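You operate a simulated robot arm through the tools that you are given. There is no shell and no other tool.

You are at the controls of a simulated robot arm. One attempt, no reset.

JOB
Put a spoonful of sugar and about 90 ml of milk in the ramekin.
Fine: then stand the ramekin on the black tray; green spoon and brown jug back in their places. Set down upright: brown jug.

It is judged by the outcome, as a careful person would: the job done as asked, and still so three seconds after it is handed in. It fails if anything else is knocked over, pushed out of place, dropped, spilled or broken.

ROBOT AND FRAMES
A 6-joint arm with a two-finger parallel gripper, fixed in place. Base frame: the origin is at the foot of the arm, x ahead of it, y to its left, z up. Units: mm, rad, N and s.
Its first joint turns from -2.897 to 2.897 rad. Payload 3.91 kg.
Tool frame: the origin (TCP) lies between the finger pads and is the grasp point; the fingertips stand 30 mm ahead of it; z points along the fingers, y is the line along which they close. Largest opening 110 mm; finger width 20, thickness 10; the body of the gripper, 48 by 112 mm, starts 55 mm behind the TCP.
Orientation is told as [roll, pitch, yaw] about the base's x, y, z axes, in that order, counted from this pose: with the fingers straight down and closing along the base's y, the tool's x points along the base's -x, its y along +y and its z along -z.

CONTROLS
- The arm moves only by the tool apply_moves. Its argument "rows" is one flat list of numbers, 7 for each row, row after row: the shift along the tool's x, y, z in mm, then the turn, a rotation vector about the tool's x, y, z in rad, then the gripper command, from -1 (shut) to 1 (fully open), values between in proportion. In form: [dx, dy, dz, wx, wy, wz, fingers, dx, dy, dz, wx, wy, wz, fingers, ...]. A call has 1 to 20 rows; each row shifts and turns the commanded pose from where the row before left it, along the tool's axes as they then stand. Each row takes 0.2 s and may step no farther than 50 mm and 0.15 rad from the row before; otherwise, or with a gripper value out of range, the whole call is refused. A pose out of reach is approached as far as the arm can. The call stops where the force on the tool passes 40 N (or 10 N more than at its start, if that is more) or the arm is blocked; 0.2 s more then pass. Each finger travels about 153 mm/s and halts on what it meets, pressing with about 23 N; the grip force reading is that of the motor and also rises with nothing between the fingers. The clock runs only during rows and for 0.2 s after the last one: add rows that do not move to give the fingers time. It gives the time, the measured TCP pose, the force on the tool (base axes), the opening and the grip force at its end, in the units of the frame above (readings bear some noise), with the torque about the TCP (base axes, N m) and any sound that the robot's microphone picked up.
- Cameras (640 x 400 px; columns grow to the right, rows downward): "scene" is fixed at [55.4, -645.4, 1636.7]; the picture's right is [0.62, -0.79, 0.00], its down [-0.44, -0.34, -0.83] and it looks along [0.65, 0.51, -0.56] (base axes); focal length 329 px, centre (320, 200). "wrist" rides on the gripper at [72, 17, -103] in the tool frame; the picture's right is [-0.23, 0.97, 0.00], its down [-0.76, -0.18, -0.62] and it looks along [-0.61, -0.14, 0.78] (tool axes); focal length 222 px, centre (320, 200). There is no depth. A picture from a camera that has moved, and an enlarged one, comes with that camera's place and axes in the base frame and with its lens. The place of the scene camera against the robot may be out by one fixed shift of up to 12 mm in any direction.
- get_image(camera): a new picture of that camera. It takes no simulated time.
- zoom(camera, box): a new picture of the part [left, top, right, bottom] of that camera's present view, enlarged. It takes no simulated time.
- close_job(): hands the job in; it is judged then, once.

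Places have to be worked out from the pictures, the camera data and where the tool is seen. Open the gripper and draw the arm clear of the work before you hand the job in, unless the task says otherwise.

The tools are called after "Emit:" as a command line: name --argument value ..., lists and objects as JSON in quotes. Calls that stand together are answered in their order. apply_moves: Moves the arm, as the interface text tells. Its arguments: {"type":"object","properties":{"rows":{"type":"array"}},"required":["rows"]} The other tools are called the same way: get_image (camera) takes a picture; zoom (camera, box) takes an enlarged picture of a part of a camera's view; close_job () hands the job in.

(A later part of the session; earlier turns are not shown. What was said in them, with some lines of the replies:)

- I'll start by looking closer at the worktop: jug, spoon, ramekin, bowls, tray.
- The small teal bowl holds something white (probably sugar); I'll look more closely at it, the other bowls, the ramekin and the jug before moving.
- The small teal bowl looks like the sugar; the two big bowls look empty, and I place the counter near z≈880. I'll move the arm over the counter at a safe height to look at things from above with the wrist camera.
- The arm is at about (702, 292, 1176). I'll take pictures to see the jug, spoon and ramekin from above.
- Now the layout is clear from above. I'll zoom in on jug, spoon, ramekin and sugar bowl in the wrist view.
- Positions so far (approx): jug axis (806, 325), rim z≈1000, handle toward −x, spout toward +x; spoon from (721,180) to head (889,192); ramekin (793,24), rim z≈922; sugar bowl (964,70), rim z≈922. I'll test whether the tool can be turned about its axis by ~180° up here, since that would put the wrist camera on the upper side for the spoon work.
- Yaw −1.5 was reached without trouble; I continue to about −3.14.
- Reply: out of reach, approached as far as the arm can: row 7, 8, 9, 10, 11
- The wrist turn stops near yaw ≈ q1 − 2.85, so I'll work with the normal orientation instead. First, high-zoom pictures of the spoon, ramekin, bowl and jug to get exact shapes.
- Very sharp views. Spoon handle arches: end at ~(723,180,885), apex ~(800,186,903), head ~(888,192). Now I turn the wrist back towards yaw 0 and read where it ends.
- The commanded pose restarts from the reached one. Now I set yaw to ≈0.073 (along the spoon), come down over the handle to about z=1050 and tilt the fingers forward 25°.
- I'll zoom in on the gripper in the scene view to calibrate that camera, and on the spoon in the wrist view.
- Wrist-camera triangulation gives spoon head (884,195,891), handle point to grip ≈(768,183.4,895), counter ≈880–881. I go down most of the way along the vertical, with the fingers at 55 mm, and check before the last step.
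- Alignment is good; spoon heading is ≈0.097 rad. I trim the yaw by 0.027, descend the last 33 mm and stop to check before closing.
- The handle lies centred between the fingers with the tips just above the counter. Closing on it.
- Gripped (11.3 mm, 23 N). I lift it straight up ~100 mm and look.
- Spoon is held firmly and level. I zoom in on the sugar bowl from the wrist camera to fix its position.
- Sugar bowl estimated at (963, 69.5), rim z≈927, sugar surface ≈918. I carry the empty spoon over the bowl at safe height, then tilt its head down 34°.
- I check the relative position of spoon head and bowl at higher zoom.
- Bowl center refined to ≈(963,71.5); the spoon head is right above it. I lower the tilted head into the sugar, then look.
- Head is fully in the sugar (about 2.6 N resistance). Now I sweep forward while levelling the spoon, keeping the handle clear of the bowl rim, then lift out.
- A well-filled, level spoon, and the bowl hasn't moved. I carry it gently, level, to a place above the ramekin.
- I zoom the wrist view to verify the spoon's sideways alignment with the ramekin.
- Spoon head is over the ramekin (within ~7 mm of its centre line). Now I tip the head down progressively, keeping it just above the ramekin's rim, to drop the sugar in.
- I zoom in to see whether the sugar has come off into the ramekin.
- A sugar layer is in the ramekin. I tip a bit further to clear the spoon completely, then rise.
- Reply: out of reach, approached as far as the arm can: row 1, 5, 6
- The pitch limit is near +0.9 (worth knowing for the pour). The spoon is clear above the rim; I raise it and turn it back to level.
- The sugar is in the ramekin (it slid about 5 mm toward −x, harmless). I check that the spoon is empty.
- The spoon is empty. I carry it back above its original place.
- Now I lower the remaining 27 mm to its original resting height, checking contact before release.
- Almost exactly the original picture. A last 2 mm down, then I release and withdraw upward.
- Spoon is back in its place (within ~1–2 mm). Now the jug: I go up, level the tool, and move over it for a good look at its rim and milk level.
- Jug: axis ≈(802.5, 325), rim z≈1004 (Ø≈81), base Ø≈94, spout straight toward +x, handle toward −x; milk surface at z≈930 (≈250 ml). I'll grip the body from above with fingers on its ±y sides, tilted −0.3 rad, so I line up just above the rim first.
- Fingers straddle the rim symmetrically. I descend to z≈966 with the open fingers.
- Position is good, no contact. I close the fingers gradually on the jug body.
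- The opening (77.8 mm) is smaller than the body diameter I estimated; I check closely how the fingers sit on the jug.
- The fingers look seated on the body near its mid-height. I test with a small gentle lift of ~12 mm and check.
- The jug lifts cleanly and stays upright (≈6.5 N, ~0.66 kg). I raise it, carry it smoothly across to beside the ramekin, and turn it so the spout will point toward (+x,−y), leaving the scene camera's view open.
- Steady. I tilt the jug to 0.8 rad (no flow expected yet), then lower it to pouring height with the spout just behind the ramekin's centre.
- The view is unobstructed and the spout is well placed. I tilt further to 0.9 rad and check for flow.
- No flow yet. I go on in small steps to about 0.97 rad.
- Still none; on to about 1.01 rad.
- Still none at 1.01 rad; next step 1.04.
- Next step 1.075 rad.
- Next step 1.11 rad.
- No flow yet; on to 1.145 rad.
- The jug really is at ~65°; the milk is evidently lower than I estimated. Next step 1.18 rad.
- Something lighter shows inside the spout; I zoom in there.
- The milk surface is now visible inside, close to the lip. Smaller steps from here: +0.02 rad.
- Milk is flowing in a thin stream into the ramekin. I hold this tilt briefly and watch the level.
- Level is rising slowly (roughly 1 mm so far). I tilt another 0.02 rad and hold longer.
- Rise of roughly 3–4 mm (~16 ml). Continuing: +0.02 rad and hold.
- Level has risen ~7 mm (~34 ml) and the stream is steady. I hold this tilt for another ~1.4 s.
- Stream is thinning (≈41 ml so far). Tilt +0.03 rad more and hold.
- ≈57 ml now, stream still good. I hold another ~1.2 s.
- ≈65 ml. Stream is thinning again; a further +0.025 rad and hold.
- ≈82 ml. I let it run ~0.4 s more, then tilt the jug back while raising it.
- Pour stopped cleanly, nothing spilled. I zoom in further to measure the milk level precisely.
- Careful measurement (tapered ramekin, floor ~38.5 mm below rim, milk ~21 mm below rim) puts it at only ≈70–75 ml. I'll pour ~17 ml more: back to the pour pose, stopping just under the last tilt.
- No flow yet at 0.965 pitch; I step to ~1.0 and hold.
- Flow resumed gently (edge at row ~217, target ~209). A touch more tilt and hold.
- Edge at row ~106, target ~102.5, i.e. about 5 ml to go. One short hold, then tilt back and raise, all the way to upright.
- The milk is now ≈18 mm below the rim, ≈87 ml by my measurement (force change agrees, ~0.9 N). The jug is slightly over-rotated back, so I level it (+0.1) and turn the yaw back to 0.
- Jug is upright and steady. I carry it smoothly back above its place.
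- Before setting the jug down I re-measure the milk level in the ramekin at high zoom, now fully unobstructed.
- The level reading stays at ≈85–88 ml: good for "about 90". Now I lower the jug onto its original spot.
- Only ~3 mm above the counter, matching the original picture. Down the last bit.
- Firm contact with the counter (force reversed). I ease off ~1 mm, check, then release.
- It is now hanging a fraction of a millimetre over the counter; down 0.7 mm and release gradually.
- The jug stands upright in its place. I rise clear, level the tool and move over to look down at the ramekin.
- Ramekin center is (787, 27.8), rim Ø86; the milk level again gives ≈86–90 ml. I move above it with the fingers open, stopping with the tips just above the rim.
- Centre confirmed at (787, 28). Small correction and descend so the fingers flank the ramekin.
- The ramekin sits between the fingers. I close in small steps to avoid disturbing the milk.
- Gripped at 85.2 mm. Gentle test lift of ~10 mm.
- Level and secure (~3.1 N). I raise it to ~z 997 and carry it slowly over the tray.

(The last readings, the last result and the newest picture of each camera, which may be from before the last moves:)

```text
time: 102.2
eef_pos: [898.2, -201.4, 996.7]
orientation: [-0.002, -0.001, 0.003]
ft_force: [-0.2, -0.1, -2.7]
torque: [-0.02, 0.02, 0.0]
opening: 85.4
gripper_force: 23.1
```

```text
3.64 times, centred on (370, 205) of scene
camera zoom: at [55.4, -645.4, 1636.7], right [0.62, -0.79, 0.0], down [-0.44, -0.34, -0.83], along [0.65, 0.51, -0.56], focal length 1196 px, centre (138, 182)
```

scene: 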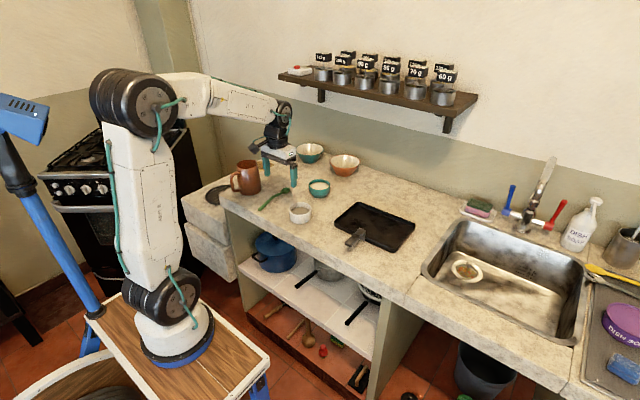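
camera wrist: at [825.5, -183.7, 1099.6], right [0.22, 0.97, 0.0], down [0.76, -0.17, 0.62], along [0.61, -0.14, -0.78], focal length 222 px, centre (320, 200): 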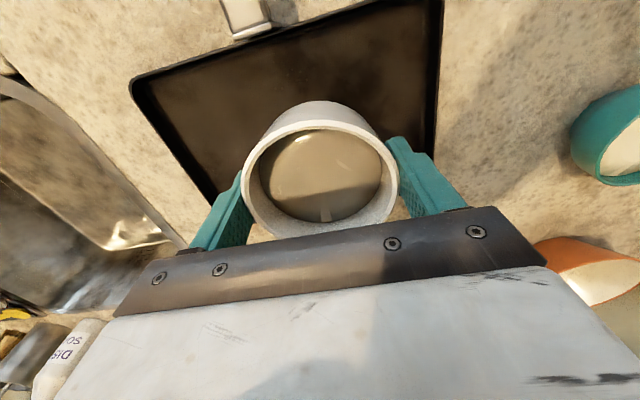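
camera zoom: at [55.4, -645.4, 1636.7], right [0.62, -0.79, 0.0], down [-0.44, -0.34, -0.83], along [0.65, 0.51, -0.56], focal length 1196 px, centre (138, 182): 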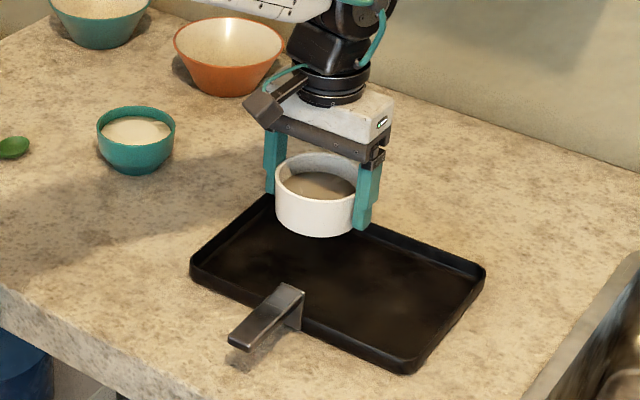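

The ramekin is over the tray interior, well clear of its rims. I lower it slowly.

Emit:
apply_moves --rows '[0, 0, 8, 0, 0, 0, -1, 0, 0, 15, 0, 0, 0, -1, 0, 0, 18, 0, 0, 0, -1, 0, 0, 14, 0, 0, 0, -1, 0, 0, 8, 0, 0, 0, -1, 0, 0, 4, 0, 0, 0, -1, 0, 0, 0, 0, 0, 0, -1]'

Emit:
zoom --camera "scene" --box '[330, 185, 390, 245]'

```text
time: 103.8
eef_pos: [899.5, -199.4, 931.2]
orientation: [-0.003, 0.001, 0.003]
ft_force: [0.2, 1.1, -2.5]
torque: [0.01, 0.02, -0.02]
opening: 85.1
gripper_force: 23.0
```

```text
6.67 times, centred on (360, 215) of scene
camera zoom: at [55.4, -645.4, 1636.7], right [0.62, -0.79, 0.0], down [-0.44, -0.34, -0.83], along [0.65, 0.51, -0.56], focal length 2192 px, centre (53, 100)
```

zoom: 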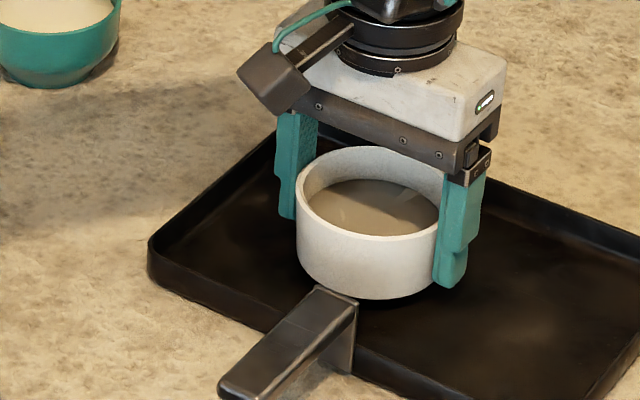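

About 10 mm above the tray floor. Slow small steps now, watching the force.

Emit:
apply_moves --rows '[0, 0, 2, 0, 0, 0, -1, 0, 0, 2, 0, 0, 0, -1, 0, 0, 1.5, 0, 0, 0, -1, 0, 0, 0, 0, 0, 0, -1]'

```text
time: 104.8
eef_pos: [898.8, -200.4, 926.1]
orientation: [-0.004, -0.001, 0.003]
ft_force: [1.1, 0.9, -2.4]
torque: [-0.01, 0.01, 0.0]
opening: 85.6
gripper_force: 22.9
```

Still hanging free (−2.4 N). Continue in 1 mm steps.

Emit:
apply_moves --rows '[0, 0, 1, 0, 0, 0, -1, 0, 0, 1, 0, 0, 0, -1, 0, 0, 1, 0, 0, 0, -1, 0, 0, 0, 0, 0, 0, -1]'

Emit:
zoom --camera "scene" --box '[340, 200, 380, 235]'

```text
time: 105.8
eef_pos: [897.7, -200.5, 923.4]
orientation: [-0.002, 0.0, 0.004]
ft_force: [0.1, 0.0, -2.2]
torque: [0.01, 0.02, 0.02]
opening: 85.5
gripper_force: 22.7
```

```text
11.43 times, centred on (360, 218) of scene
camera zoom: at [55.4, -645.4, 1636.7], right [0.62, -0.79, 0.0], down [-0.44, -0.34, -0.83], along [0.65, 0.51, -0.56], focal length 3758 px, centre (-137, 0)
```

zoom: 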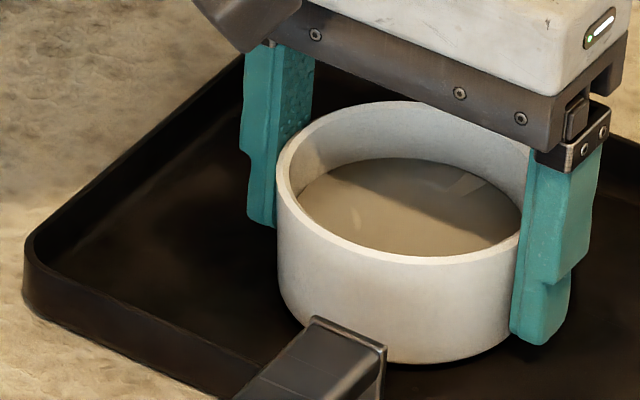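

Emit:
apply_moves --rows '[0, 0, 0.7, 0, 0, 0, -1, 0, 0, 0.7, 0, 0, 0, -1, 0, 0, 0, 0, 0, 0, -1]'

```text
time: 106.6
eef_pos: [899.8, -199.9, 922.2]
orientation: [-0.003, 0.001, 0.003]
ft_force: [-1.0, 0.5, -2.3]
torque: [0.01, -0.01, 0.01]
opening: 85.5
gripper_force: 22.5
```

Still free. Two more 0.7 mm steps.

Emit:
apply_moves --rows '[0, 0, 0.7, 0, 0, 0, -1, 0, 0, 0.7, 0, 0, 0, -1, 0, 0, 0, 0, 0, 0, -1]'

```text
time: 107.4
eef_pos: [898.6, -199.4, 921.4]
orientation: [-0.003, -0.003, 0.004]
ft_force: [1.0, 1.9, 6.4]
torque: [0.1, 0.21, -0.03]
opening: 85.5
gripper_force: 22.9
```

Contact with the tray floor. I ease off 0.5 mm and open the fingers gradually.

Emit:
apply_moves --rows '[0, 0, -0.5, 0, 0, 0, -1, 0, 0, 0, 0, 0, 0, -1, 0, 0, 0, 0, 0, 0, 0.58, 0, 0, 0, 0, 0, 0, 0.64, 0, 0, 0, 0, 0, 0, 0.72, 0, 0, 0, 0, 0, 0, 0.85, 0, 0, 0, 0, 0, 0, 0.95, 0, 0, 0, 0, 0, 0, 0.95]'

Emit:
zoom --camera "scene" --box '[330, 185, 390, 245]'

Emit:
get_image --camera "wrist"

```text
time: 109.2
eef_pos: [899.7, -199.5, 920.5]
orientation: [-0.003, -0.001, 0.005]
ft_force: [1.0, 0.4, 0.8]
torque: [0.0, 0.0, 0.01]
opening: 107.3
gripper_force: 0.1
```

```text
6.67 times, centred on (360, 215) of scene
camera zoom: at [55.4, -645.4, 1636.7], right [0.62, -0.79, 0.0], down [-0.44, -0.34, -0.83], along [0.65, 0.51, -0.56], focal length 2192 px, centre (53, 100)
```

zoom: 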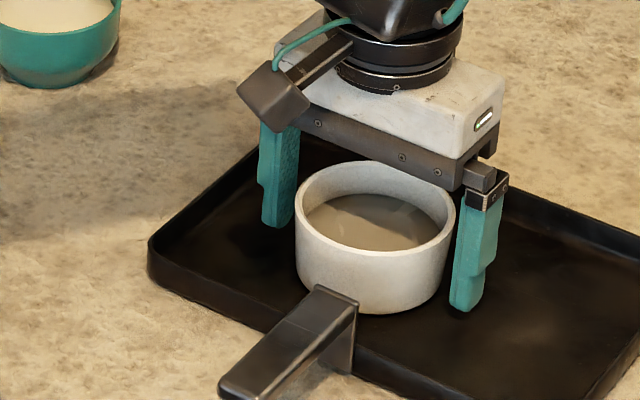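

```text
taken
camera wrist: at [826.3, -183.2, 1023.7], right [0.22, 0.97, 0.0], down [0.76, -0.17, 0.62], along [0.61, -0.14, -0.78], focal length 222 px, centre (320, 200)
```

wrist: 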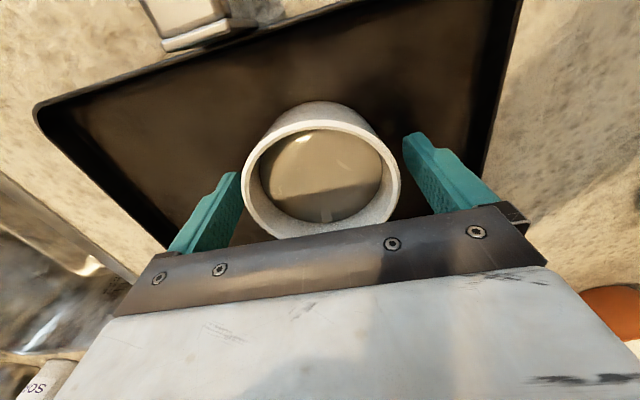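

The ramekin stands on the tray. I withdraw straight up, then back toward the base.

Emit:
apply_moves --rows '[0, 0, -8, 0, 0, 0, 1, 0, 0, -20, 0, 0, 0, 1, 0, 0, -35, 0, 0, 0, 1, 0, 0, -45, 0, 0, 0, 1, 0, 0, -45, 0, 0, 0, 1, 0, 0, -45, 0, 0, 0, 1, 0, 0, -40, 0, 0, 0, 1, 40, 10, -10, 0, 0, 0, 1, 45, 10, 0, 0, 0, 0, 1, 45, 10, 0, 0, 0, 0, 1, 45, 10, 0, 0, 0, 0, 1, 45, 10, 0, 0, 0, 0, 1, 45, 10, 0, 0, 0, 0, 1, 45, 10, 0, 0, 0, 0, 1, 0, 0, 0, 0, 0, 0, 1, 0, 0, 0, 0, 0, 0, 1]'

Emit:
get_image --camera "scene"

Emit:
zoom --camera "scene" --box '[200, 130, 440, 270]'

Emit:
zoom --camera "scene" --box '[335, 190, 385, 235]'

```text
time: 112.6
eef_pos: [591.1, -127.8, 1171.5]
orientation: [-0.002, 0.0, 0.004]
ft_force: [-0.3, 0.2, 0.3]
torque: [0.04, -0.01, -0.02]
opening: 110.0
gripper_force: 0.1
```

```text
taken
```

scene: 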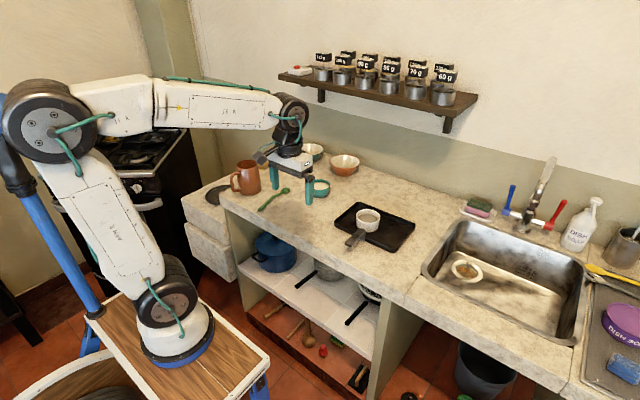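

```text
2.67 times, centred on (320, 200) of scene
camera zoom: at [55.4, -645.4, 1636.7], right [0.62, -0.79, 0.0], down [-0.44, -0.34, -0.83], along [0.65, 0.51, -0.56], focal length 877 px, centre (320, 200)
```

zoom: 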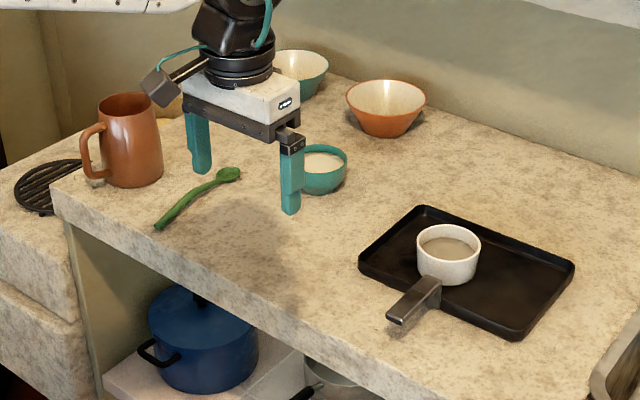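

```text
8.89 times, centred on (360, 212) of scene
camera zoom: at [55.4, -645.4, 1636.7], right [0.62, -0.79, 0.0], down [-0.44, -0.34, -0.83], along [0.65, 0.51, -0.56], focal length 2923 px, centre (-36, 89)
```

zoom: 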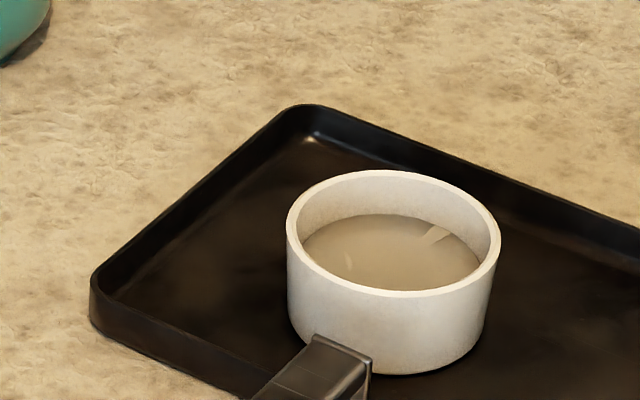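

Everything looks right. A last check of the counter for spills, and of spoon and jug placement.

Emit:
zoom --camera "scene" --box '[275, 180, 345, 230]'

Emit:
zoom --camera "scene" --box '[220, 150, 300, 220]'

Emit:
get_image --camera "wrist"

```text
8.00 times, centred on (310, 205) of scene
camera zoom: at [55.4, -645.4, 1636.7], right [0.62, -0.79, 0.0], down [-0.44, -0.34, -0.83], along [0.65, 0.51, -0.56], focal length 2631 px, centre (400, 160)
```

zoom: 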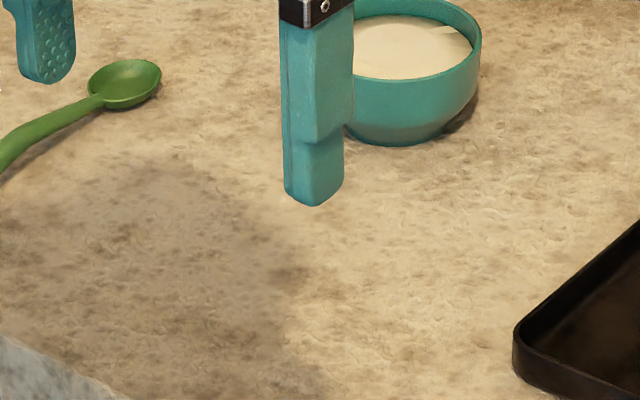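

```text
5.71 times, centred on (260, 185) of scene
camera zoom: at [55.4, -645.4, 1636.7], right [0.62, -0.79, 0.0], down [-0.44, -0.34, -0.83], along [0.65, 0.51, -0.56], focal length 1879 px, centre (663, 286)
```

zoom: 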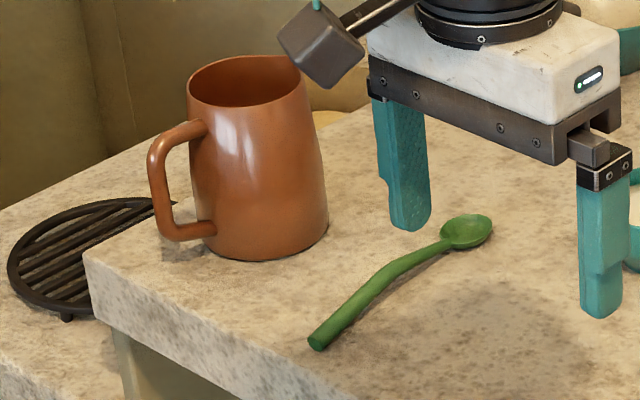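

```text
taken
camera wrist: at [517.2, -111.0, 1273.8], right [0.22, 0.97, 0.0], down [0.76, -0.17, 0.62], along [0.61, -0.14, -0.78], focal length 222 px, centre (320, 200)
```

wrist: 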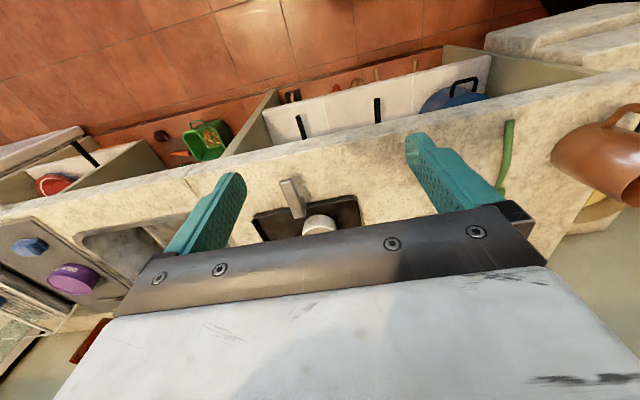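

There are no spills. The jug is upright in its place, the spoon is back on its spot, and the ramekin with sugar and roughly 85–90 ml of milk stands on the black tray. The gripper is open and clear of the work, so I'm handing the job in.

Emit:
close_job

```text
The job is handed in.
```

The job is done and handed in. The ramekin, with one spoonful of sugar and about 85–90 ml of milk, is standing on the black tray.

- **Milk amount:** I judged it from the milk level in the camera pictures, so treat it as approximate. My readings centred on about 86 ml, give or take roughly 5 ml. The jug's drop in weight agreed roughly.
- **Spoon and jug:** The green spoon is back on its spot and the brown jug is upright in its place, both within a millimetre or two of where they started.
- **Anything disturbed:** While tipping out the sugar, the spoon nudged the ramekin about 5 mm before I moved it to the tray. I saw no spills in the last pictures, and nothing else I could see had moved.

The gripper is open and the arm is clear of the work.
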